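You operate a simulated robot arm through the tools that you are given. There is no shell and no other tool. Be economical: measure what you need, move in short steps, check, and stop when the job is done.

The job below is to be done with a simulated two-armed robot. You get a single attempt, and the scene is never put back.

Task
Put the shim labelled "6 mm" from the brown mat on the flat plate there and the shim marked "4 mm" on the middle shelf of the high rack. Take the small height gauge and put it on the shelf of the fixture bench. Put the copper electrode on the top of the side table away on the inspection bench. Put the depth gauge on top of the tall die. Take the pocket die and leave it on the granite plate. Press the comparator zero button two times. Take the yellow brush from the top of the spares bench and put it in the steel tray. Do these in any order.

It is judged by the outcome, as a careful person would: the job done as asked, and still so three seconds after it is handed in. It fails if anything else is knocked over, pushed out of place, dropped, spilled or broken.

Robot
Two 7-joint arms with two-finger parallel grippers on one trunk, on a base that drives. Base frame: it is fixed to the floor where the robot stands at the start and does not move with it; the origin is under the middle of the robot, x ahead of it, y to its left, z up; the surface under the hand at the start is at about z = 0.884. Units: m, rad, N and s.
The left shoulder is at the start at [0.071, 0.156, 1.23], the right one opposite. Places, roughly: brush [5.5, -3.75, 1]; comparator zero button [-1, 2.5, 0.9]; copper electrode [1.25, 1, 0.75]; depth gauge [0.75, 1, 1]; flat plate [0.75, 0, 1]; granite plate (48x16 cm) [-0.88, 3.62, 0.88]; inspection bench (225x18 cm) [-0.82, 2.06, 0.88]; middle shelf of the high rack [3.2, -1.7, 0.6]; pocket die (6x5x5 cm) [-0.8, 1.7, 0.3]; shelf of the fixture bench [3.2, 2.6, 0.3]; shim [0.75, 0, 1]; small height gauge (8x14x25 cm) [1.2, 0.4, 0.9]; steel tray (15x13x4 cm) [5.1, -3.6, 0.9]; tall die [0.5, 0.75, 1]. Payload 3.91 kg a hand.
The tool frame of a hand sits at the grasp point between the pads (the TCP): z along the fingers, y along the line on which they close. The tips reach 0.03 m beyond it. Largest opening 0.11 m; finger width 0.02, thickness 0.01; the body of the gripper, 0.048 by 0.112 m, starts 0.055 m behind the TCP.
Orientation is told as [roll, pitch, yaw] about the base's x, y, z axes, in that order, counted from this pose: with the fingers straight down and closing along the base's y, the tool's x points along the base's -x, its y along +y and its z along -z.

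Tools
- The arms move only by the tool apply_moves. It takes "left_steps", "right_steps" or both (then of equal length, played together; a hand with none holds still); each is a list that holds one entry, the list of rows, each a list of 7 numbers: the opening, from 0 (shut) to 1 (fully open), then the shift along the tool's x, y, z in m, then the turn, a rotation vector about the tool's x, y, z in rad. In form: [[[jaw, dx, dy, dz, rx, ry, rz], ...]]. A call has 1 to 8 rows; each row shifts and turns the commanded pose from where the row before left it, along the tool's axes as they then stand. Rows are played at 5 a second. More than 0.05 m and 0.15 rad between two rows, or a gripper value outside its range, and nothing of the call is played. Where a pose cannot be reached the arm comes as near as it can. A force on the tool above 40 N (or 10 N above the force at the start of the call, whichever is more), or a blocked arm, ends the call early, and 0.2 s more pass. Each finger travels about 0.108 m/s and halts on what it meets, pressing with about 38 N; the grip force reading is that of the motor and also rises with nothing between the fingers. The clock runs only during rows and for 0.2 s after the last one: add rows that do not move to give the fingers time. The reply holds the time, the measured pose of the TCP, the force on the tool along the base axes, the opening and the grip force, in the units named above and with some noise, with the torque about the TCP (base axes, N m) and any sound that the robot's microphone picked up.
- Cameras (640 x 400 px; columns grow to the right, rows downward): "scene" is now at [0.1256, 0.0353, 1.4506]; the picture's right is [0.43, -0.90, 0.00], its down [-0.59, -0.28, -0.76] and it looks along [0.68, 0.32, -0.66] (base axes); focal length 254 px, centre (320, 200). "left" rides on the left gripper at [0.072, -0.017, -0.103] in its tool frame; the picture's right is [0.23, 0.97, 0.00], its down [-0.76, 0.18, -0.62] and it looks along [-0.61, 0.14, 0.78] (tool axes); focal length 222 px, centre (320, 200). "right" rides on the right gripper at [0.072, 0.017, -0.103] in its tool frame; the picture's right is [-0.23, 0.97, 0.00], its down [-0.76, -0.18, -0.62] and it looks along [-0.61, -0.14, 0.78] (tool axes); focal length 222 px, centre (320, 200). There is no depth. A picture from a camera that has moved, and an enlarged one, comes with that camera's place and axes in the base frame and with its lens.
- camera(camera): a new picture of that camera. The clock stands still meanwhile.
- lift_body(by): slides the trunk up (or, below 0, down) by that many m; the arms and the scene camera ride with it, the base frame stays. It gives what a move gives, with no picture.
- drive_base(legs): drives the robot by 1 to 6 legs, each [ahead, left, turn to the left] in m, m and rad, along the robot's own axes; the way and the turn of a leg run together, so that a leg with both is an arc; at most 1.5 m and 3.142 rad a leg. The arms and the cameras ride along, it lands a little off, and it stops where it bumps. It gives what a move gives.
- head_to(pan, tilt): turns the head with the scene camera to pan (to the left, within 1.501 rad either way) and tilt (down, from -0.506 to 1.204), counted from straight ahead of the robot. It gives what a move gives.
- zoom(camera, box): a new picture of the part [left, top, right, bottom] of that camera's present view, enlarged. The clock stands still meanwhile.
- hand_in(): hands the job in; it is judged then, once.

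Go step by step. Nothing tells you exact positions but the pictures and the camera data: compare them with the known pose of the tool, close in by small moves and look again before you grip or let go. The budget is 217 turns and 208 pictures, counting those below and the enlarged ones. Unless the task says otherwise, let go and move clear before handing in.

The tools are called after ">>>" as name(argument=value, ...) on one line, values as JSON. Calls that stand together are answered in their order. apply_moves: Moves the arms, as the interface text tells. Its arguments: {"type":"object","properties":{"left_steps":{"type":"array","items":{"type":"array","items":{"type":"array","items":{"type":"number"}}}},"right_steps":{"type":"array","items":{"type":"array","items":{"type":"array","items":{"type":"number"}}}}},"required":[]} The other tools are called the same way: lift_body (by) slides the trunk up or down; drive_base (legs) drives the base; head_to (pan, tilt) turns the head that bears the scene camera; camera (camera) takes a picture; zoom (camera, box) takes an enlarged picture of a part of a camera's view; hand_in () hands the job in.

At the start:

```text
t: 0.0
left_eef_pos: [0.4581, 0.6035, 1.243]
left_ee_rot: [0.0, 0.001, 0.0]
left_force: [-0.5, -0.1, 0.3]
left_wrist_torque: [0.03, 0.01, 0.02]
left_gripper_width: 0.11
left_gripper_force: 0.1
right_eef_pos: [0.6837, -0.0171, 1.2394]
right_ee_rot: [-0.002, 0.0, 0.0]
right_force: [-0.3, 0.4, -0.3]
right_wrist_torque: [-0.03, 0.02, -0.01]
right_gripper_width: 0.11
right_gripper_force: 0.2
trunk travel left (down, up): [-0.675, 0.265]
robot x, y, heading: [0.0017, 0.0007, -0.001]
head pan, tilt: [0.443, 0.714]
```

scene: 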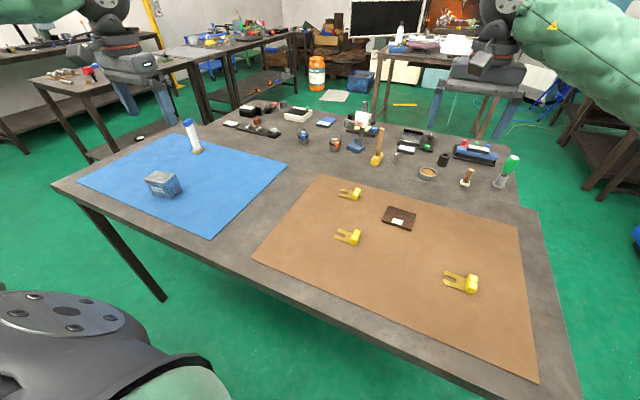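
right: 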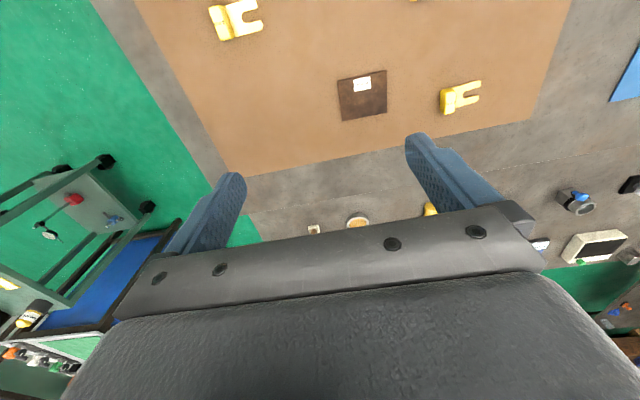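
left: 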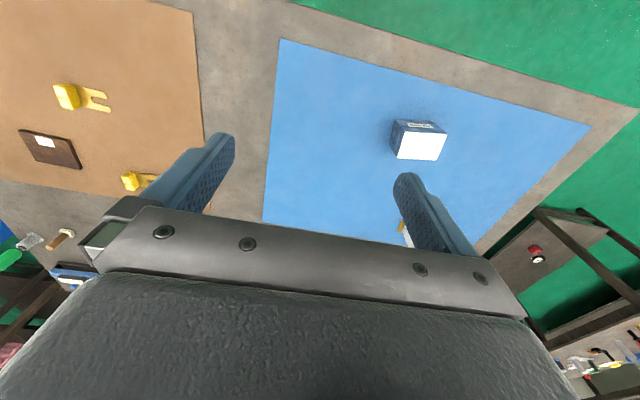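

I see the table with a blue mat (tall die, depth gauge) and brown mat (three yellow shims and a dark flat plate). I'll zoom in to read labels first.

>>> zoom(camera="scene", box=[320, 170, 500, 310])

>>> zoom(camera="scene", box=[130, 90, 330, 215])

>>> zoom(camera="scene", box=[320, 90, 530, 200])

>>> zoom(camera="right", box=[190, 0, 510, 200])

```text
2.86 times, centred on (410, 240) of scene
camera zoom: at [0.1256, 0.0353, 1.4506], right [0.43, -0.9, 0.0], down [-0.59, -0.28, -0.76], along [0.68, 0.32, -0.66], focal length 725 px, centre (63, 86)
```

zoom: 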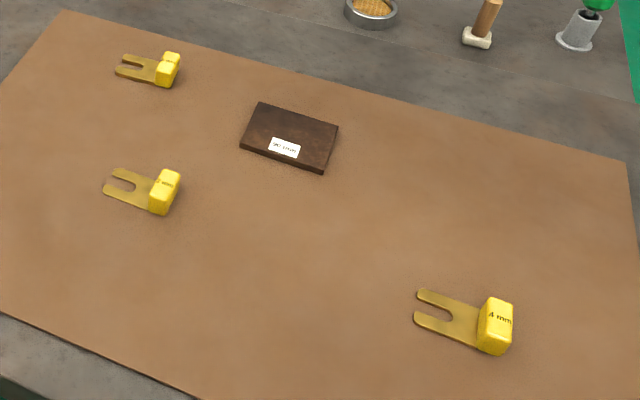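

```text
3.20 times, centred on (230, 152) of scene
camera zoom: at [0.1256, 0.0353, 1.4506], right [0.43, -0.9, 0.0], down [-0.59, -0.28, -0.76], along [0.68, 0.32, -0.66], focal length 812 px, centre (608, 352)
```

zoom: 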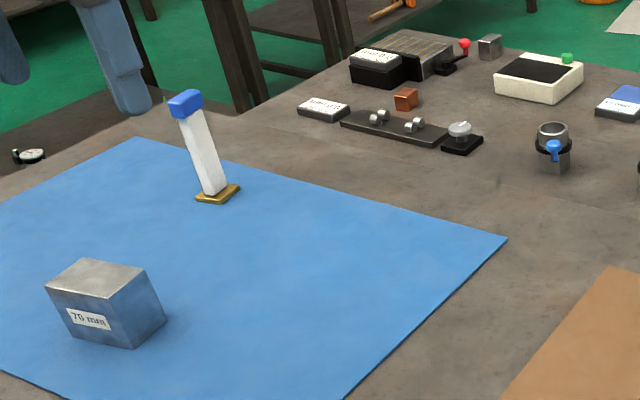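

```text
3.05 times, centred on (425, 145) of scene
camera zoom: at [0.1256, 0.0353, 1.4506], right [0.43, -0.9, 0.0], down [-0.59, -0.28, -0.76], along [0.68, 0.32, -0.66], focal length 773 px, centre (0, 368)
```

zoom: 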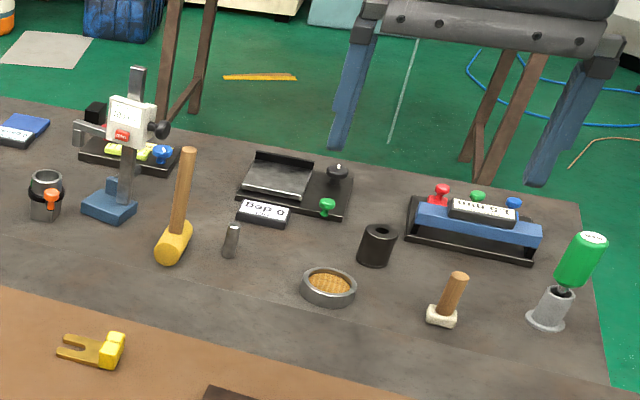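

```text
2.00 times, centred on (350, 100) of right
camera zoom: at [0.6114, -0.0006, 1.3428], right [0.23, 0.97, 0.0], down [0.76, -0.18, 0.62], along [0.61, -0.14, -0.78], focal length 444 px, centre (260, 400)
```

zoom: 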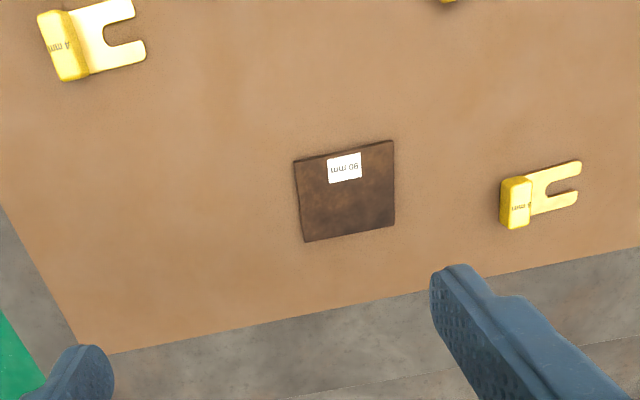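

Reading labels closer, since two shims are unclear.

>>> zoom(camera="right", box=[430, 70, 494, 120])

>>> zoom(camera="scene", box=[330, 180, 378, 250])

>>> zoom(camera="scene", box=[220, 90, 350, 160])

>>> zoom(camera="left", box=[0, 60, 220, 200])

```text
8.00 times, centred on (462, 95) of right
camera zoom: at [0.6114, -0.0006, 1.3428], right [0.23, 0.97, 0.0], down [0.76, -0.18, 0.62], along [0.61, -0.14, -0.78], focal length 1777 px, centre (-816, 1040)
```

zoom: 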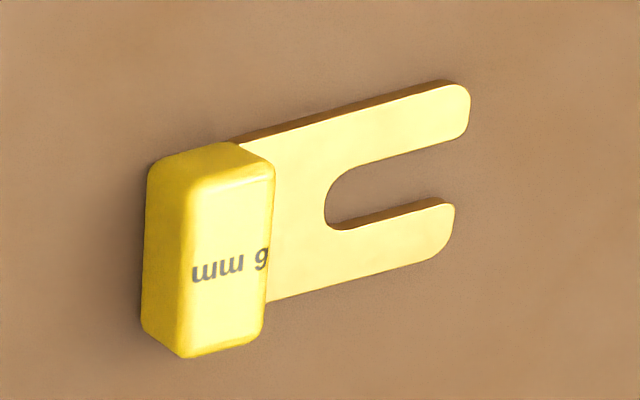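

```text
5.71 times, centred on (354, 215) of scene
camera zoom: at [0.1256, 0.0353, 1.4506], right [0.43, -0.9, 0.0], down [-0.59, -0.28, -0.76], along [0.68, 0.32, -0.66], focal length 1450 px, centre (126, 114)
```

zoom: 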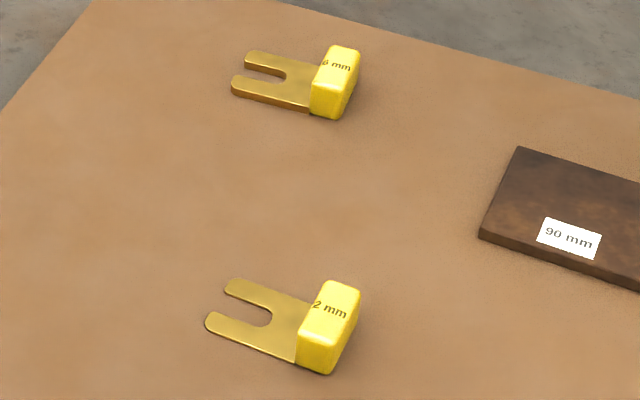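

```text
4.92 times, centred on (285, 125) of scene
camera zoom: at [0.1256, 0.0353, 1.4506], right [0.43, -0.9, 0.0], down [-0.59, -0.28, -0.76], along [0.68, 0.32, -0.66], focal length 1249 px, centre (492, 569)
```

zoom: 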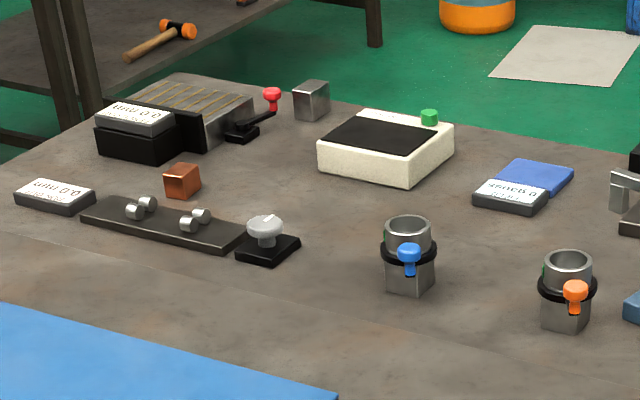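

```text
2.86 times, centred on (110, 130) of left
camera zoom: at [0.3859, 0.5849, 1.3456], right [-0.23, 0.97, 0.0], down [0.76, 0.18, 0.62], along [0.61, 0.14, -0.78], focal length 635 px, centre (920, 400)
```

zoom: 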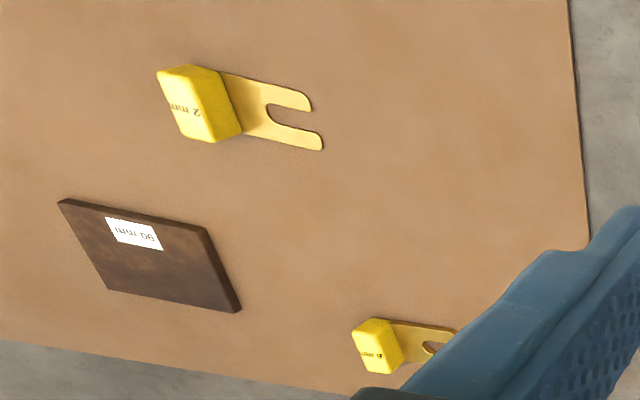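

The far shim is "6 mm" (~0.78, 0.21) and the near right one is "4 mm" (~0.58, −0.15); plate ~(0.73, 0.05), depth gauge ~(0.77, 0.92), tall die ~(0.51, 0.80). I'll drive left 0.4 m so all of these are within reach, and look around.

>>> drive_base(legs=[[0, 0.4, 0]])

>>> head_to(pan=0.2, tilt=0.8)

>>> camera(camera="scene")

```text
t: 2.5
left_eef_pos: [0.4556, 1.0064, 1.2424]
left_ee_rot: [-0.001, 0.0, 0.003]
left_force: [0.5, 1.5, 0.0]
left_wrist_torque: [0.0, 0.02, -0.01]
left_gripper_width: 0.1103
left_gripper_force: 0.1
right_eef_pos: [0.6835, 0.3866, 1.2407]
right_ee_rot: [0.001, -0.001, 0.004]
right_force: [0.8, -0.3, -1.0]
right_wrist_torque: [-0.02, 0.03, 0.04]
right_gripper_width: 0.11
right_gripper_force: 0.1
trunk travel left (down, up): [-0.675, 0.265]
robot x, y, heading: [0.003, 0.4005, 0.007]
head pan, tilt: [0.443, 0.714]
```

```text
t: 3.3
left_eef_pos: [0.4571, 1.0054, 1.2418]
left_ee_rot: [0.0, 0.001, 0.003]
left_force: [0.1, 0.4, -0.1]
left_wrist_torque: [-0.02, -0.02, -0.01]
left_gripper_width: 0.1099
left_gripper_force: 0.1
right_eef_pos: [0.6838, 0.3855, 1.2406]
right_ee_rot: [0.0, 0.0, 0.003]
right_force: [0.2, 0.4, -0.1]
right_wrist_torque: [-0.02, 0.01, 0.02]
right_gripper_width: 0.1101
right_gripper_force: 0.0
trunk travel left (down, up): [-0.675, 0.265]
robot x, y, heading: [-0.0012, 0.4013, 0.005]
head pan, tilt: [0.201, 0.799]
```

```text
196 pictures are left
camera scene: at [0.1279, 0.4177, 1.4436], right [0.2, -0.98, 0.0], down [-0.7, -0.15, -0.7], along [0.68, 0.14, -0.72], focal length 254 px, centre (320, 200)
```

scene: 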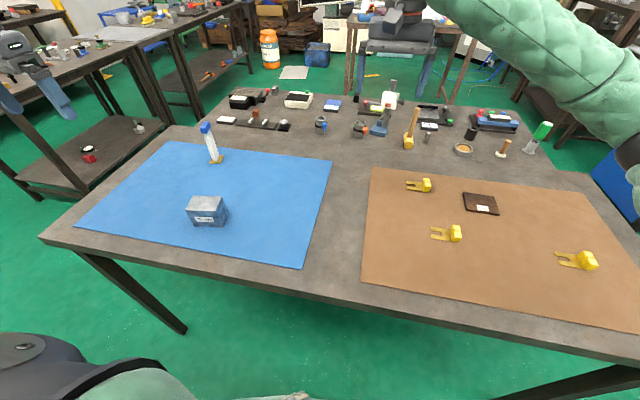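

From here everything's within reach. I'll turn the right hand 90° while lowering it and bring the left hand over the depth gauge, staying high.

>>> apply_moves(right_steps=[[[1, 0, 0, 0.012, 0, 0, -0.15], [1, 0, 0, 0.012, 0, 0, -0.15], [1, 0, 0, 0.012, 0, 0, -0.15], [1, 0, 0, 0.012, 0, 0, -0.15], [1, 0, 0, 0.012, 0, 0, -0.15], [1, 0, 0, 0.012, 0, 0, -0.15], [1, 0, 0, 0.012, 0, 0, -0.15], [1, 0, 0, 0.012, 0, 0, -0.15]]], left_steps=[[[1, -0.03, -0.01, 0, 0, 0, 0], [1, -0.03, -0.01, 0, 0, 0, 0], [1, -0.03, -0.01, 0, 0, 0, 0], [1, -0.03, -0.01, 0, 0, 0, 0], [1, -0.03, -0.01, 0, 0, 0, 0], [1, -0.03, -0.01, 0, 0, 0, 0], [1, -0.03, -0.01, 0, 0, 0, 0], [1, -0.03, -0.01, 0, 0, 0, 0]]])

>>> apply_moves(right_steps=[[[1, 0, 0, 0.01, 0, 0, -0.15], [1, 0, 0, 0.01, 0, 0, -0.15], [1, 0, 0, 0.01, 0, 0, -0.07], [1, 0.045, -0.024, 0, 0, 0, 0], [1, 0.045, -0.024, 0, 0, 0, 0], [1, 0.045, -0.024, 0, 0, 0, 0], [1, 0.045, -0.024, 0, 0, 0, 0]]])

>>> camera(camera="right")

>>> camera(camera="left")

>>> camera(camera="scene")

```text
t: 5.1
left_eef_pos: [0.6986, 0.9263, 1.2405]
left_ee_rot: [-0.001, 0.001, 0.006]
left_force: [0.1, 0.3, 0.3]
left_wrist_torque: [0.04, 0.02, -0.01]
left_gripper_width: 0.1099
left_gripper_force: 0.1
right_eef_pos: [0.6854, 0.3853, 1.1432]
right_ee_rot: [0.004, -0.001, 1.206]
right_force: [0.1, 0.6, -0.3]
right_wrist_torque: [0.01, 0.04, 0.0]
right_gripper_width: 0.1102
right_gripper_force: 0.0
trunk travel left (down, up): [-0.675, 0.265]
robot x, y, heading: [-0.0001, 0.4036, 0.007]
head pan, tilt: [0.201, 0.799]
```

```text
refused: row 4 steps farther than a row can; nothing moved
```

```text
195 pictures are left
camera right: at [0.6437, 0.3238, 1.2462], right [-0.83, 0.56, 0.0], down [0.44, 0.65, 0.62], along [0.35, 0.52, -0.78], focal length 222 px, centre (320, 200)
```

right: 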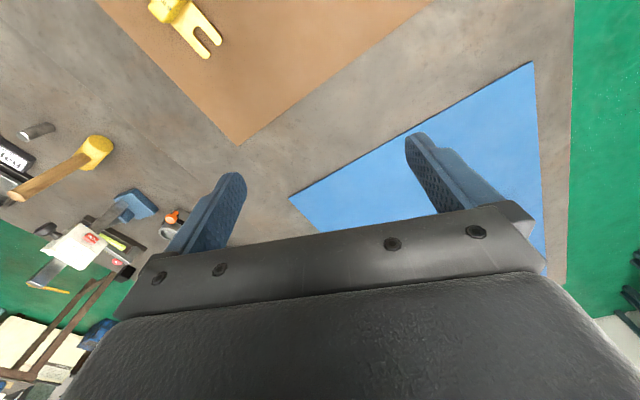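

```text
194 pictures are left
camera left: at [0.6258, 0.9076, 1.3445], right [-0.23, 0.97, 0.0], down [0.76, 0.18, 0.62], along [0.6, 0.14, -0.78], focal length 222 px, centre (320, 200)
```

left: 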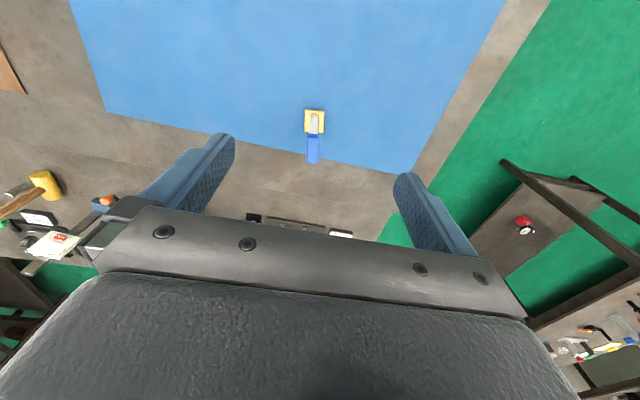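

```text
193 pictures are left
camera scene: at [0.1297, 0.4167, 1.4433], right [0.2, -0.98, 0.0], down [-0.7, -0.14, -0.7], along [0.68, 0.14, -0.72], focal length 254 px, centre (320, 200)
```

scene: 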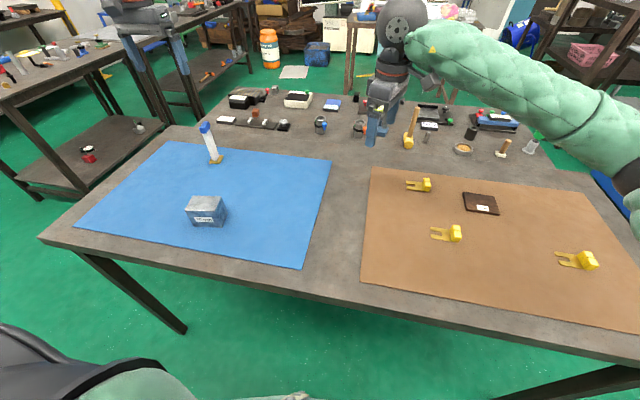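

The depth gauge stands at about (0.781, 0.932), top ~1.03. I'll bring the left hand above it and the right hand above the 6 mm shim.

>>> apply_moves(right_steps=[[[1, 0, 0, 0.01, 0, 0, -0.15], [1, 0, 0, 0.01, 0, 0, -0.15], [1, 0, 0, 0.01, 0, 0, -0.065], [1, 0.0356, -0.0186, 0.015, 0, 0, 0], [1, 0.0356, -0.0186, 0.015, 0, 0, 0], [1, 0.0356, -0.0186, 0.015, 0, 0, 0], [1, 0.0356, -0.0186, 0.015, 0, 0, 0], [1, 0.0356, -0.0186, 0.015, 0, 0, 0]]], left_steps=[[[1, -0.0273, 0.002, 0, 0, 0, 0], [1, -0.0273, 0.002, 0, 0, 0, 0], [1, -0.0273, 0.002, 0, 0, 0, 0], [1, 0, 0, 0.03, 0, 0, 0], [1, 0, 0, 0.03, 0, 0, 0], [1, 0, 0, 0.03, 0, 0, 0], [1, 0, 0, 0.03, 0, 0, 0], [1, 0, 0, 0.015, 0, 0, 0]]])

>>> camera(camera="right")

>>> camera(camera="left")

```text
t: 6.9
left_eef_pos: [0.7795, 0.9338, 1.1058]
left_ee_rot: [-0.001, 0.001, 0.004]
left_force: [-1.3, -0.2, -0.7]
left_wrist_torque: [0.0, 0.02, 0.01]
left_gripper_width: 0.1099
left_gripper_force: 0.1
right_eef_pos: [0.6877, 0.3569, 1.1325]
right_ee_rot: [0.0, 0.0, 1.202]
right_force: [0.2, 0.6, 0.5]
right_wrist_torque: [-0.04, 0.01, 0.01]
right_gripper_width: 0.1101
right_gripper_force: 0.1
right hand out of reach, approached as far as the arm can: row 1, 2, 3, 4, 5, 6, 7, 8
trunk travel left (down, up): [-0.675, 0.265]
robot x, y, heading: [0.0001, 0.4023, 0.008]
head pan, tilt: [0.201, 0.799]
```

```text
192 pictures are left
camera right: at [0.6455, 0.2957, 1.2354], right [-0.83, 0.56, 0.0], down [0.44, 0.65, 0.62], along [0.35, 0.51, -0.78], focal length 222 px, centre (320, 200)
```

right: 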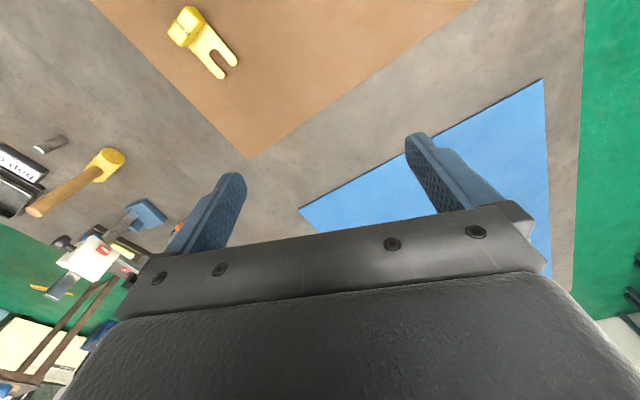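

```text
191 pictures are left
camera left: at [0.7063, 0.916, 1.2088], right [-0.23, 0.97, 0.0], down [0.76, 0.18, 0.62], along [0.61, 0.14, -0.78], focal length 222 px, centre (320, 200)
```

left: 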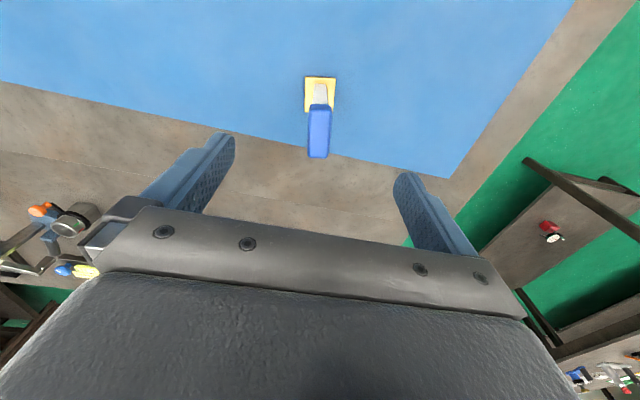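

The right wrist hits its limit turning that way, so I'll turn it the other way. Meanwhile the left hand goes down and grips the depth gauge.

>>> apply_moves(right_steps=[[[1, 0, 0, 0, 0, 0, 0.15], [1, 0, 0, 0, 0, 0, 0.15], [1, 0, 0, 0, 0, 0, 0.15], [1, 0, 0, 0, 0, 0, 0.15], [1, 0, 0, 0, 0, 0, 0.15], [1, 0, 0, 0, 0, 0, 0.15], [1, 0, 0, 0, 0, 0, 0.15], [1, 0, 0, 0, 0, 0, 0.15]]], left_steps=[[[1, 0, 0, 0.03, 0, 0, 0], [1, 0, 0, 0.03, 0, 0, 0], [1, 0, 0, 0.03, 0, 0, 0], [1, 0, 0, 0.03, 0, 0, 0], [0, 0, 0, 0, 0, 0, 0], [0, 0, 0, 0, 0, 0, 0], [0, 0, 0, 0, 0, 0, 0], [0, 0, 0, 0, 0, 0, 0]]])

>>> camera(camera="left")

>>> camera(camera="scene")

```text
t: 8.7
left_eef_pos: [0.7768, 0.9324, 0.9883]
left_ee_rot: [-0.001, 0.0, 0.001]
left_force: [0.2, -0.8, 3.0]
left_wrist_torque: [0.02, 0.0, 0.02]
left_gripper_width: 0.0198
left_gripper_force: 38.2
right_eef_pos: [0.6881, 0.3573, 1.1362]
right_ee_rot: [0.0, 0.0, -0.001]
right_force: [-0.1, 0.1, 0.0]
right_wrist_torque: [0.01, 0.0, -0.02]
right_gripper_width: 0.1103
right_gripper_force: 0.1
trunk travel left (down, up): [-0.675, 0.265]
robot x, y, heading: [-0.0034, 0.4026, 0.01]
head pan, tilt: [0.201, 0.799]
```

```text
190 pictures are left
camera left: at [0.7052, 0.914, 1.0924], right [-0.23, 0.97, 0.0], down [0.76, 0.18, 0.62], along [0.61, 0.14, -0.78], focal length 222 px, centre (320, 200)
```

left: 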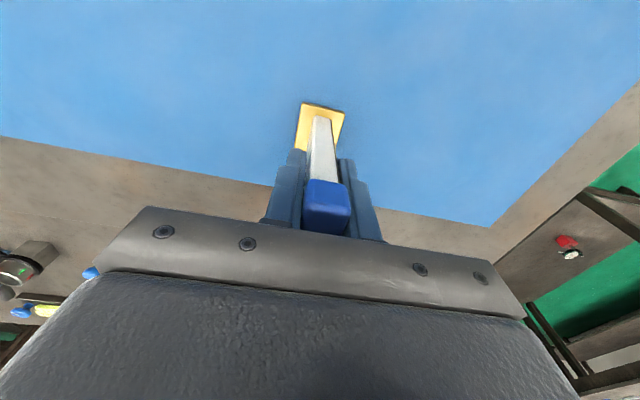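

```text
189 pictures are left
camera scene: at [0.1279, 0.4172, 1.4436], right [0.2, -0.98, 0.0], down [-0.7, -0.14, -0.7], along [0.68, 0.14, -0.72], focal length 254 px, centre (320, 200)
```

scene: 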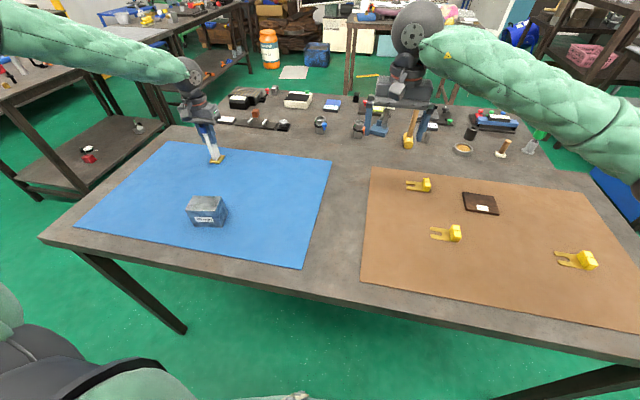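

Gripped at 0.02 m. I'll lift and carry it toward the die while the right wrist continues to turn.

>>> apply_moves(right_steps=[[[1, 0, 0, 0, 0, 0, 0.15], [1, 0, 0, 0, 0, 0, 0.15], [1, 0, 0, 0, 0, 0, 0.15], [1, 0, 0, 0, 0, 0, 0.15], [1, 0, 0, 0, 0, 0, 0.15], [1, 0, 0, 0, 0, 0, 0.15], [1, 0, 0, 0, 0, 0, 0.15], [1, 0, 0, 0, 0, 0, 0.15]]], left_steps=[[[0, 0, 0, -0.035, 0, 0, 0], [0, 0, 0, -0.045, 0, 0, 0], [0, 0, 0, -0.045, 0, 0, 0], [0, 0.035, -0.0173, 0, 0, 0, 0], [0, 0.035, -0.0173, 0, 0, 0, 0], [0, 0.035, -0.0173, 0, 0, 0, 0], [0, 0.035, -0.0173, 0, 0, 0, 0], [0, 0.035, -0.0173, 0, 0, 0, 0]]])

>>> camera(camera="left")

>>> camera(camera="right")

>>> zoom(camera="scene", box=[130, 100, 290, 240])

```text
t: 10.5
left_eef_pos: [0.6022, 0.8457, 1.1135]
left_ee_rot: [-0.001, 0.0, 0.004]
left_force: [0.1, 0.1, -1.3]
left_wrist_torque: [0.0, -0.05, -0.02]
left_gripper_width: 0.0198
left_gripper_force: 37.9
right_eef_pos: [0.6884, 0.3561, 1.1362]
right_ee_rot: [0.0, 0.0, -1.198]
right_force: [-1.1, -0.2, 0.9]
right_wrist_torque: [0.03, -0.02, 0.0]
right_gripper_width: 0.11
right_gripper_force: 0.1
trunk travel left (down, up): [-0.675, 0.265]
robot x, y, heading: [-0.001, 0.4033, 0.008]
head pan, tilt: [0.201, 0.799]
```

```text
188 pictures are left
camera left: at [0.5297, 0.8279, 1.2168], right [-0.23, 0.97, 0.0], down [0.76, 0.18, 0.62], along [0.61, 0.14, -0.78], focal length 222 px, centre (320, 200)
```

left: 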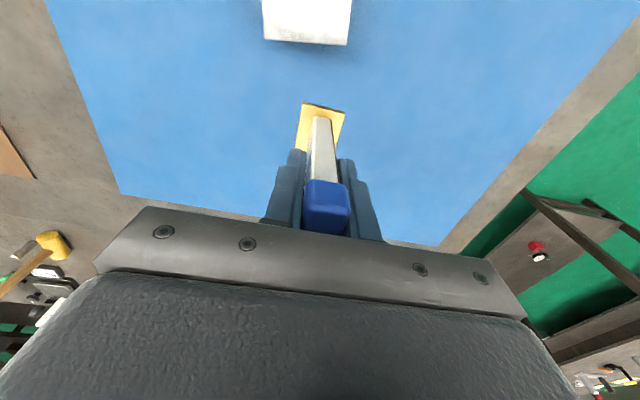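

```text
187 pictures are left
camera right: at [0.6765, 0.4308, 1.2392], right [0.99, 0.14, 0.0], down [0.11, -0.77, 0.62], along [0.09, -0.62, -0.78], focal length 222 px, centre (320, 200)
```

right: 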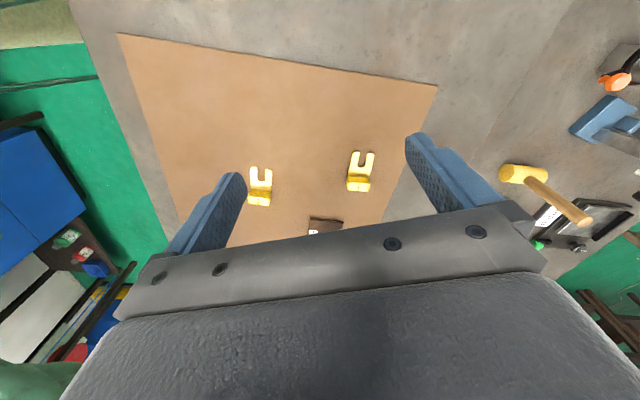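

```text
2.86 times, centred on (210, 170) of scene
camera zoom: at [0.127, 0.4173, 1.4437], right [0.2, -0.98, 0.0], down [-0.7, -0.14, -0.7], along [0.68, 0.14, -0.72], focal length 725 px, centre (634, 286)
```

zoom: 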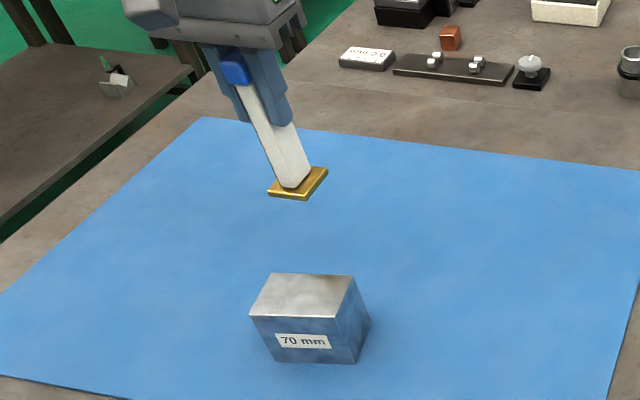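

Die top centre is ≈(0.516, 0.814), z 0.954. I'll move above it and partially lower; right hand finishes the turn and goes above the 6 mm shim.

>>> apply_moves(right_steps=[[[1, 0, 0, 0, 0, 0, 0.15], [1, 0, 0, 0, 0, 0, 0.15], [1, 0, 0, 0, 0, 0, 0.073], [1, -0.0365, 0.0222, 0, 0, 0, 0], [1, -0.0365, 0.0222, 0, 0, 0, 0], [1, -0.0365, 0.0222, 0.03, 0, 0, 0], [1, -0.0365, 0.0222, 0.03, 0, 0, 0], [1, 0, 0, 0.04, 0, 0, 0]]], left_steps=[[[0, 0.0295, -0.0103, 0, 0, 0, 0], [0, 0.0295, -0.0103, 0, 0, 0, 0], [0, 0.0295, -0.0103, 0, 0, 0, 0], [0, 0, 0, 0, 0, 0, 0], [0, 0, 0, 0.025, 0, 0, 0], [0, 0, 0, 0.015, 0, 0, 0], [0, 0, 0, 0.005, 0, 0, 0], [0, 0, 0, 0, 0, 0, 0]]])

>>> camera(camera="left")

>>> camera(camera="right")

>>> zoom(camera="scene", box=[130, 130, 290, 230])

```text
refused: row 6 steps farther than a row can; nothing moved
```

```text
185 pictures are left
camera left: at [0.5297, 0.8279, 1.2168], right [-0.23, 0.97, 0.0], down [0.76, 0.18, 0.62], along [0.61, 0.14, -0.78], focal length 222 px, centre (320, 200)
```

left: 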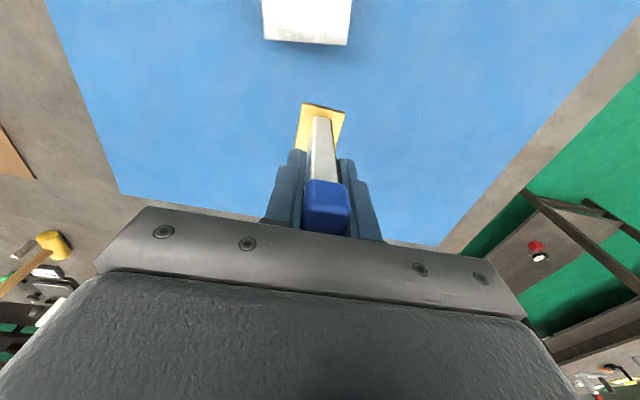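

```text
184 pictures are left
camera right: at [0.6765, 0.4308, 1.2392], right [0.99, 0.14, 0.0], down [0.11, -0.77, 0.62], along [0.09, -0.62, -0.78], focal length 222 px, centre (320, 200)
```

right: 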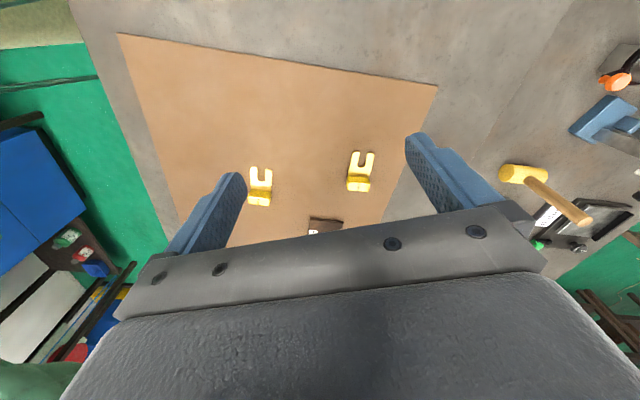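

```text
4.00 times, centred on (210, 180) of scene
camera zoom: at [0.127, 0.4173, 1.4437], right [0.2, -0.98, 0.0], down [-0.7, -0.14, -0.7], along [0.68, 0.14, -0.72], focal length 1015 px, centre (760, 280)
```

zoom: 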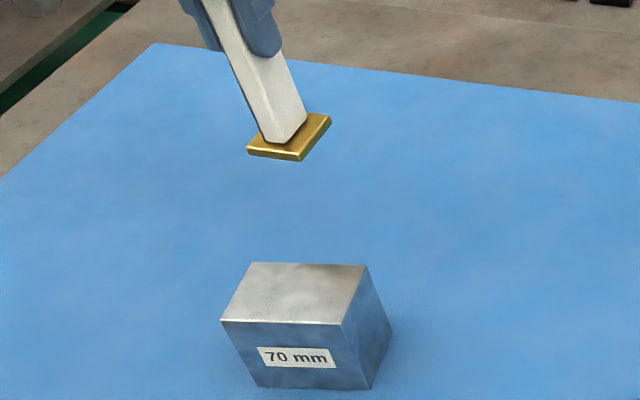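

A step was too long; I resend with shorter rows.

>>> apply_moves(right_steps=[[[1, 0, 0, 0.02, 0, 0, 0.15], [1, 0, 0, 0.02, 0, 0, 0.15], [1, 0, 0, 0.02, 0, 0, 0.073], [1, -0.0365, 0.0222, 0, 0, 0, 0], [1, -0.0365, 0.0222, 0.01, 0, 0, 0], [1, -0.0365, 0.0222, 0.01, 0, 0, 0], [1, -0.0365, 0.0222, 0.01, 0, 0, 0], [1, 0, 0, 0.02, 0, 0, 0]]], left_steps=[[[0, 0.0295, -0.0103, 0, 0, 0, 0], [0, 0.0295, -0.0103, 0, 0, 0, 0], [0, 0.0295, -0.0103, 0, 0, 0, 0], [0, 0, 0, 0, 0, 0, 0], [0, 0, 0, 0.025, 0, 0, 0], [0, 0, 0, 0.015, 0, 0, 0], [0, 0, 0, 0.005, 0, 0, 0], [0, 0, 0, 0, 0, 0, 0]]])

>>> camera(camera="left")

>>> camera(camera="right")

>>> zoom(camera="scene", box=[130, 130, 290, 230])

```text
t: 12.3
left_eef_pos: [0.5155, 0.8153, 1.0668]
left_ee_rot: [0.0, -0.001, 0.003]
left_force: [0.0, -0.1, -0.6]
left_wrist_torque: [-0.03, 0.06, 0.0]
left_gripper_width: 0.0197
left_gripper_force: 38.4
right_eef_pos: [0.7793, 0.2102, 1.0265]
right_ee_rot: [-0.002, -0.001, -1.571]
right_force: [0.5, -0.1, -0.4]
right_wrist_torque: [0.0, 0.01, 0.01]
right_gripper_width: 0.1099
right_gripper_force: 0.1
trunk travel left (down, up): [-0.675, 0.265]
robot x, y, heading: [-0.001, 0.4001, 0.0]
head pan, tilt: [0.201, 0.799]
```

```text
182 pictures are left
camera left: at [0.4435, 0.7964, 1.1701], right [-0.23, 0.97, 0.0], down [0.76, 0.18, 0.62], along [0.61, 0.14, -0.78], focal length 222 px, centre (320, 200)
```

left: 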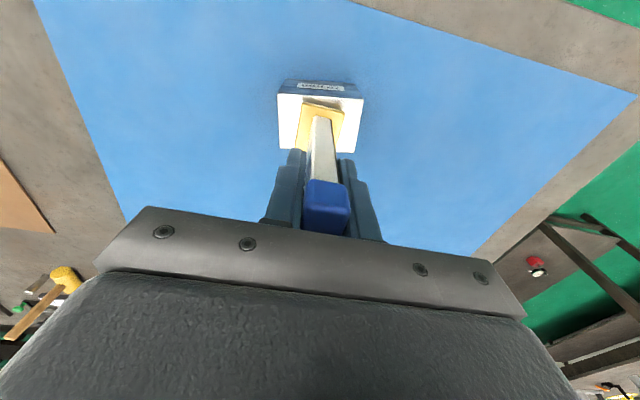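

```text
181 pictures are left
camera right: at [0.7956, 0.2828, 1.129], right [0.97, -0.23, 0.0], down [-0.18, -0.76, 0.62], along [-0.14, -0.61, -0.78], focal length 222 px, centre (320, 200)
```

right: 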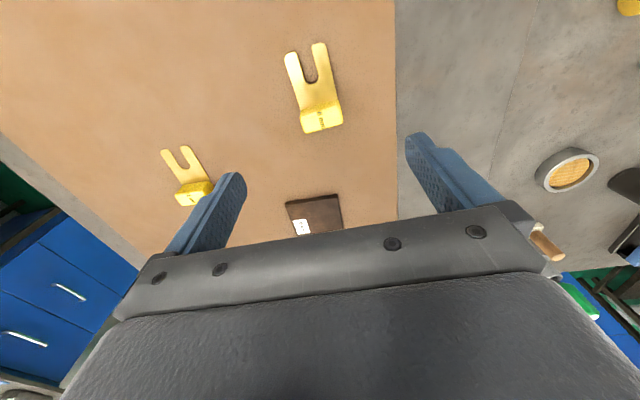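

```text
4.00 times, centred on (210, 180) of scene
camera zoom: at [0.1285, 0.4184, 1.4435], right [0.2, -0.98, 0.0], down [-0.7, -0.15, -0.7], along [0.68, 0.14, -0.72], focal length 1015 px, centre (760, 280)
```

zoom: 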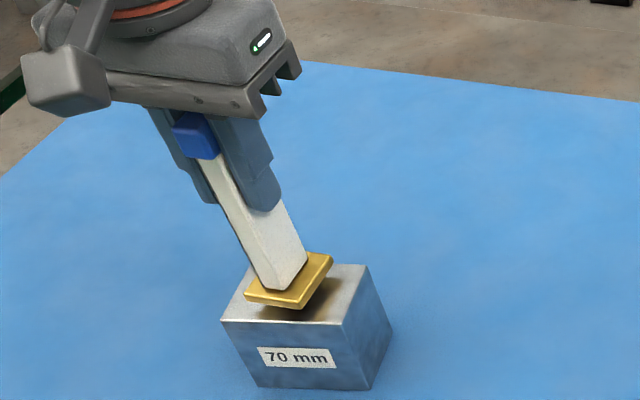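

Gauge is centred over the die, about 9 mm above it; the right hand is directly above the 6 mm shim. I'll ease the gauge down and lower the right hand near the shim.

>>> apply_moves(right_steps=[[[1, 0, 0, 0.03, 0, 0, 0], [1, 0, 0, 0.03, 0, 0, 0], [1, 0, 0, 0.025, 0, 0, 0], [1, 0, 0, 0.01, 0, 0, 0], [1, 0, 0, 0.005, 0, 0, 0], [1, 0, 0, 0.003, 0, 0, 0]]], left_steps=[[[0, 0, 0, 0.003, 0, 0, 0], [0, 0, 0, 0.002, 0, 0, 0], [0, 0, 0, 0.002, 0, 0, 0], [0, 0, 0, 0.001, 0, 0, 0], [0, 0, 0, 0.0, 0, 0, 0], [0, 0, 0, 0, 0, 0, 0]]])

>>> zoom(camera="scene", box=[130, 130, 290, 230])

>>> camera(camera="right")

```text
t: 13.7
left_eef_pos: [0.5158, 0.8153, 1.0587]
left_ee_rot: [0.0, 0.0, 0.003]
left_force: [1.3, -0.1, -1.9]
left_wrist_torque: [0.01, 0.06, 0.02]
left_gripper_width: 0.0194
left_gripper_force: 37.7
right_eef_pos: [0.7787, 0.2106, 0.9237]
right_ee_rot: [0.0, 0.002, -1.568]
right_force: [-0.4, -0.7, 0.1]
right_wrist_torque: [0.02, -0.03, -0.03]
right_gripper_width: 0.11
right_gripper_force: 0.1
trunk travel left (down, up): [-0.675, 0.265]
robot x, y, heading: [-0.0012, 0.4024, 0.005]
head pan, tilt: [0.201, 0.799]
```

```text
4.00 times, centred on (210, 180) of scene
camera zoom: at [0.1282, 0.4175, 1.4435], right [0.2, -0.98, 0.0], down [-0.7, -0.14, -0.7], along [0.68, 0.14, -0.72], focal length 1015 px, centre (760, 280)
```

zoom: 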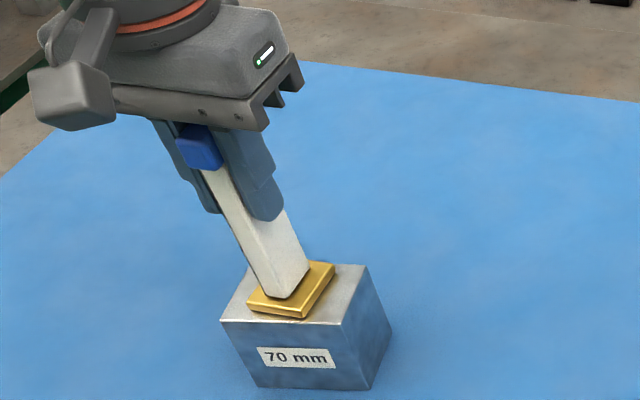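

```text
178 pictures are left
camera right: at [0.7941, 0.2833, 1.0257], right [0.97, -0.23, 0.0], down [-0.18, -0.76, 0.62], along [-0.14, -0.61, -0.78], focal length 222 px, centre (320, 200)
```

right: 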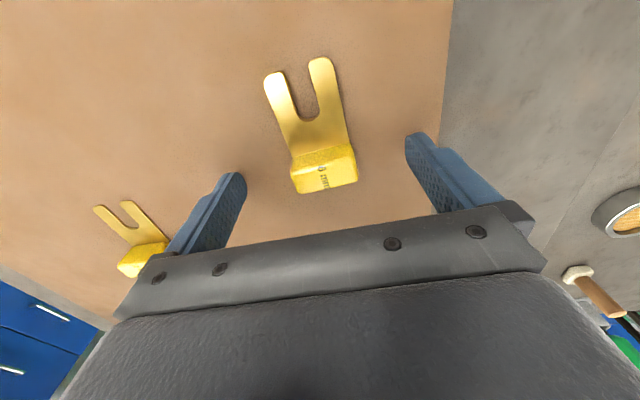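

Gauge is basically on the die; right fingers straddle the 6 mm handle. I'll settle the gauge the last bit, and grip the shim.

>>> apply_moves(right_steps=[[[1, 0, 0, 0.004, 0, 0, 0], [0, 0, 0, 0, 0, 0, 0], [0, 0, 0, 0, 0, 0, 0], [0, 0, 0, 0, 0, 0, 0], [0, 0, 0, 0, 0, 0, 0]]], left_steps=[[[0, 0, 0, 0.001, 0, 0, 0], [0, 0, 0, 0.001, 0, 0, 0], [0, 0, 0, 0.001, 0, 0, 0], [0, 0, 0, 0, 0, 0, 0], [0, 0, 0, 0, 0, 0, 0]]])

>>> camera(camera="right")

```text
t: 14.9
left_eef_pos: [0.5138, 0.8137, 1.0571]
left_ee_rot: [0.0, -0.002, 0.001]
left_force: [5.3, 2.7, 29.9]
left_wrist_torque: [0.04, -0.12, -0.05]
left_gripper_width: 0.0202
left_gripper_force: 37.9
right_eef_pos: [0.7773, 0.2107, 0.9211]
right_ee_rot: [0.0, 0.0, -1.569]
right_force: [2.0, 2.1, 3.4]
right_wrist_torque: [0.0, -0.01, 0.01]
right_gripper_width: 0.0413
right_gripper_force: 37.9
trunk travel left (down, up): [-0.675, 0.265]
robot x, y, heading: [-0.0006, 0.3992, 0.005]
head pan, tilt: [0.201, 0.799]
```

```text
177 pictures are left
camera right: at [0.793, 0.2827, 1.0239], right [0.97, -0.23, 0.0], down [-0.18, -0.76, 0.62], along [-0.14, -0.61, -0.78], focal length 222 px, centre (320, 200)
```

right: 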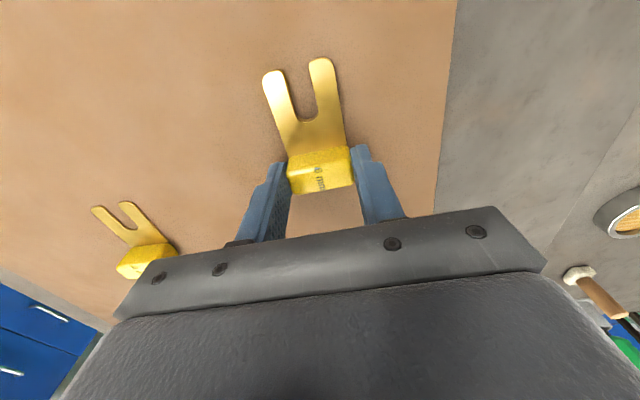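

Shim held (0.041 m). Left is pressing 30 N on the die, so I'll relax it and open, while the right hand carries the shim over to above the plate.

>>> apply_moves(right_steps=[[[0, 0, 0, -0.03, 0, 0, 0], [0, 0, 0, -0.03, 0, 0, 0], [0, -0.0374, -0.0093, 0, 0, 0, 0], [0, -0.0374, -0.0093, 0, 0, 0, 0], [0, -0.0374, -0.0093, 0, 0, 0, 0], [0, -0.0374, -0.0093, 0, 0, 0, 0], [0, -0.0374, -0.0093, 0, 0, 0, 0], [0, 0, 0, 0, 0, 0, 0]]], left_steps=[[[0, 0, 0, -0.001, 0, 0, 0], [0, 0, 0, -0.001, 0, 0, 0], [0, 0, 0, 0, 0, 0, 0], [0.5, 0, 0, 0, 0, 0, 0], [0.5, 0, 0, 0, 0, 0, 0], [1, 0, 0, 0, 0, 0, 0], [1, 0, 0, 0, 0, 0, 0], [1, 0, 0, 0, 0, 0, 0]]])

>>> camera(camera="scene")

>>> camera(camera="right")

```text
t: 16.7
left_eef_pos: [0.5154, 0.8153, 1.0562]
left_ee_rot: [-0.001, 0.001, 0.002]
left_force: [0.3, -0.1, -0.5]
left_wrist_torque: [-0.01, 0.01, 0.0]
left_gripper_width: 0.1097
left_gripper_force: 0.1
right_eef_pos: [0.7328, 0.0229, 0.98]
right_ee_rot: [-0.001, 0.001, -1.568]
right_force: [0.3, 0.0, -2.0]
right_wrist_torque: [-0.02, 0.0, 0.01]
right_gripper_width: 0.0413
right_gripper_force: 38.1
trunk travel left (down, up): [-0.675, 0.265]
robot x, y, heading: [0.0017, 0.4072, -0.002]
head pan, tilt: [0.201, 0.799]
```

```text
176 pictures are left
camera scene: at [0.1288, 0.418, 1.4434], right [0.2, -0.98, 0.0], down [-0.7, -0.15, -0.7], along [0.68, 0.14, -0.72], focal length 254 px, centre (320, 200)
```

scene: 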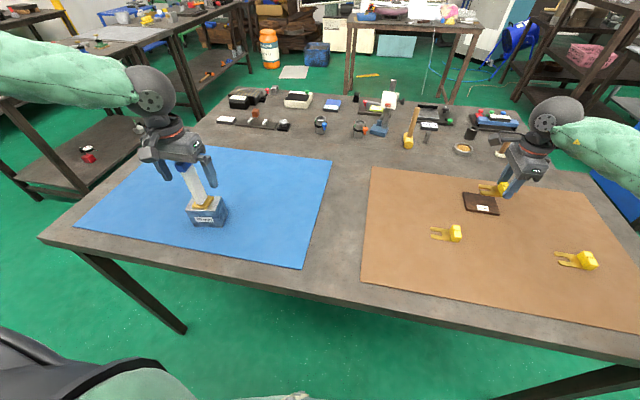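

```text
175 pictures are left
camera right: at [0.7493, 0.0959, 1.083], right [0.97, -0.23, 0.0], down [-0.18, -0.76, 0.62], along [-0.14, -0.61, -0.78], focal length 222 px, centre (320, 200)
```

right: 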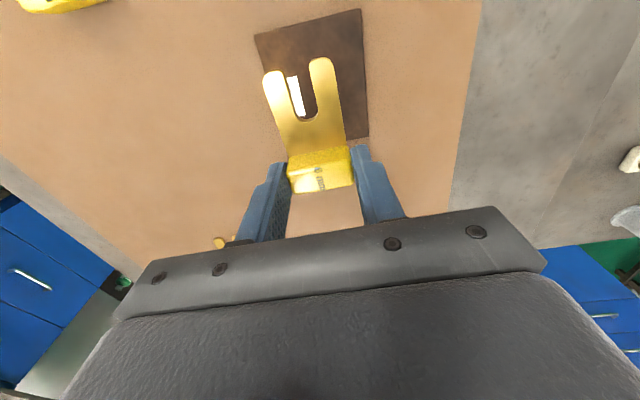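

Shim is nearly centred over the plate; a small correction and lower, while the left hand rises straight off the gauge.

>>> apply_moves(right_steps=[[[0, 0.003, 0.004, 0.02, 0, 0, 0], [0, 0, 0, 0.015, 0, 0, 0], [0, 0, 0, 0.006, 0, 0, 0], [0, 0, 0, 0.002, 0, 0, 0], [0, 0, 0, 0, 0, 0, 0]]], left_steps=[[[1, 0, 0, -0.03, 0, 0, 0], [1, 0, 0, -0.04, 0, 0, 0], [1, 0, 0, -0.04, 0, 0, 0], [1, 0, 0, -0.04, 0, 0, 0], [1, 0, 0, -0.03, 0, 0, 0]]])

>>> camera(camera="right")

>>> zoom(camera="scene", box=[430, 150, 550, 230])

>>> zoom(camera="scene", box=[150, 130, 270, 240])

```text
t: 17.9
left_eef_pos: [0.5142, 0.8159, 1.2399]
left_ee_rot: [-0.001, 0.0, 0.002]
left_force: [0.0, 0.4, -0.9]
left_wrist_torque: [-0.01, -0.01, 0.0]
left_gripper_width: 0.1099
left_gripper_force: 0.1
right_eef_pos: [0.7338, 0.0283, 0.9359]
right_ee_rot: [0.0, -0.001, -1.571]
right_force: [0.4, -1.6, -2.0]
right_wrist_torque: [0.02, -0.02, 0.02]
right_gripper_width: 0.0413
right_gripper_force: 38.0
trunk travel left (down, up): [-0.675, 0.265]
robot x, y, heading: [-0.0035, 0.3988, 0.006]
head pan, tilt: [0.201, 0.799]
```

```text
174 pictures are left
camera right: at [0.7509, 0.099, 1.0387], right [0.97, -0.23, 0.0], down [-0.18, -0.76, 0.62], along [-0.14, -0.61, -0.78], focal length 222 px, centre (320, 200)
```

right: 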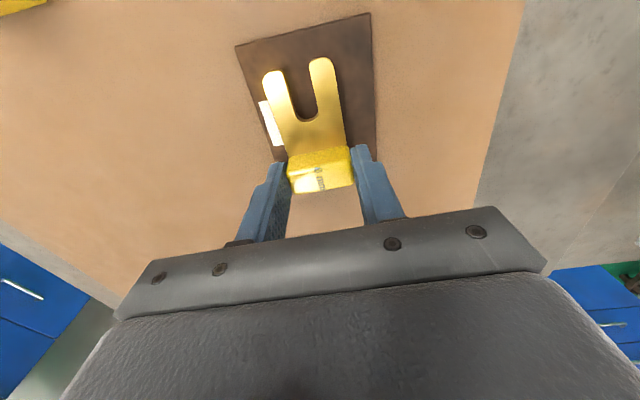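

```text
5.00 times, centred on (490, 190) of scene
camera zoom: at [0.1274, 0.4169, 1.4436], right [0.2, -0.98, 0.0], down [-0.7, -0.14, -0.7], along [0.68, 0.14, -0.72], focal length 1269 px, centre (-530, 250)
```

zoom: 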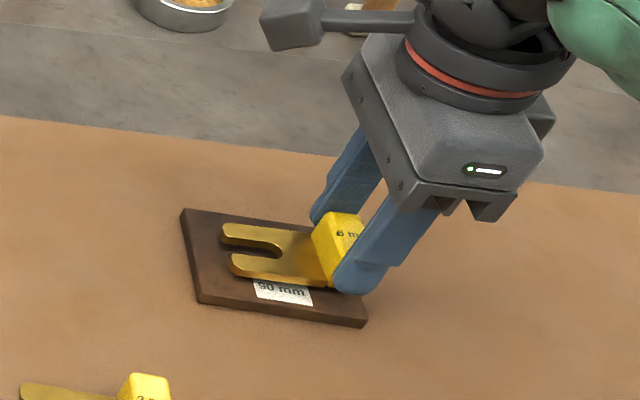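

```text
3.64 times, centred on (210, 185) of scene
camera zoom: at [0.1274, 0.4169, 1.4436], right [0.2, -0.98, 0.0], down [-0.7, -0.14, -0.7], along [0.68, 0.14, -0.72], focal length 923 px, centre (720, 254)
```

zoom: 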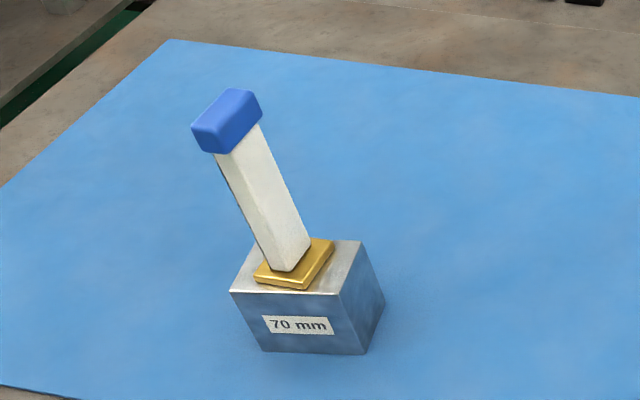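

Depth gauge stands properly on the die. The shim is over the plate; nudge 5 mm toward +y and settle down gently.

>>> apply_moves(right_steps=[[[0, 0.005, 0.002, 0, 0, 0, 0], [0, 0, 0, 0.002, 0, 0, 0], [0, 0, 0, 0.001, 0, 0, 0], [0, 0, 0, 0.001, 0, 0, 0], [0, 0, 0, 0.001, 0, 0, 0], [0, 0, 0, 0, 0, 0, 0]]])

>>> zoom(camera="scene", box=[450, 170, 530, 220])

```text
t: 19.3
left_eef_pos: [0.5137, 0.8142, 1.2375]
left_ee_rot: [-0.001, 0.002, 0.004]
left_force: [-0.6, 0.0, 0.0]
left_wrist_torque: [0.04, -0.04, 0.0]
left_gripper_width: 0.1099
left_gripper_force: 0.1
right_eef_pos: [0.7373, 0.0315, 0.9311]
right_ee_rot: [0.0, -0.001, -1.57]
right_force: [-0.1, 0.8, -1.7]
right_wrist_torque: [-0.03, 0.0, -0.03]
right_gripper_width: 0.0412
right_gripper_force: 38.4
trunk travel left (down, up): [-0.675, 0.265]
robot x, y, heading: [-0.0043, 0.4035, 0.004]
head pan, tilt: [0.201, 0.799]
```

```text
8.00 times, centred on (490, 195) of scene
camera zoom: at [0.1279, 0.4173, 1.4436], right [0.2, -0.98, 0.0], down [-0.7, -0.14, -0.7], along [0.68, 0.14, -0.72], focal length 2030 px, centre (-1040, 240)
```

zoom: 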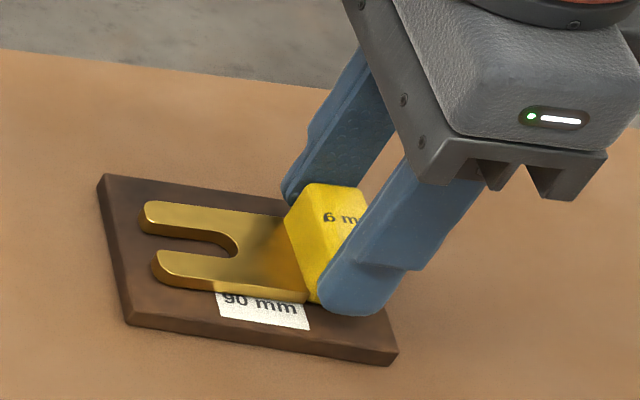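

>>> apply_moves(right_steps=[[[0, 0, 0, 0.001, 0, 0, 0], [0, 0, 0, 0.001, 0, 0, 0], [0, 0, 0, 0.001, 0, 0, 0], [0, 0, 0, 0, 0, 0, 0]]])

```text
t: 20.3
left_eef_pos: [0.5138, 0.8159, 1.2384]
left_ee_rot: [0.0, -0.001, 0.003]
left_force: [-0.3, 1.0, -0.2]
left_wrist_torque: [-0.02, -0.01, -0.05]
left_gripper_width: 0.1099
left_gripper_force: 0.0
right_eef_pos: [0.736, 0.0319, 0.9294]
right_ee_rot: [0.002, 0.0, -1.57]
right_force: [6.4, -1.3, 17.8]
right_wrist_torque: [0.15, 0.04, -0.03]
right_gripper_width: 0.0411
right_gripper_force: 38.0
trunk travel left (down, up): [-0.675, 0.265]
robot x, y, heading: [0.0028, 0.3993, 0.002]
head pan, tilt: [0.201, 0.799]
```

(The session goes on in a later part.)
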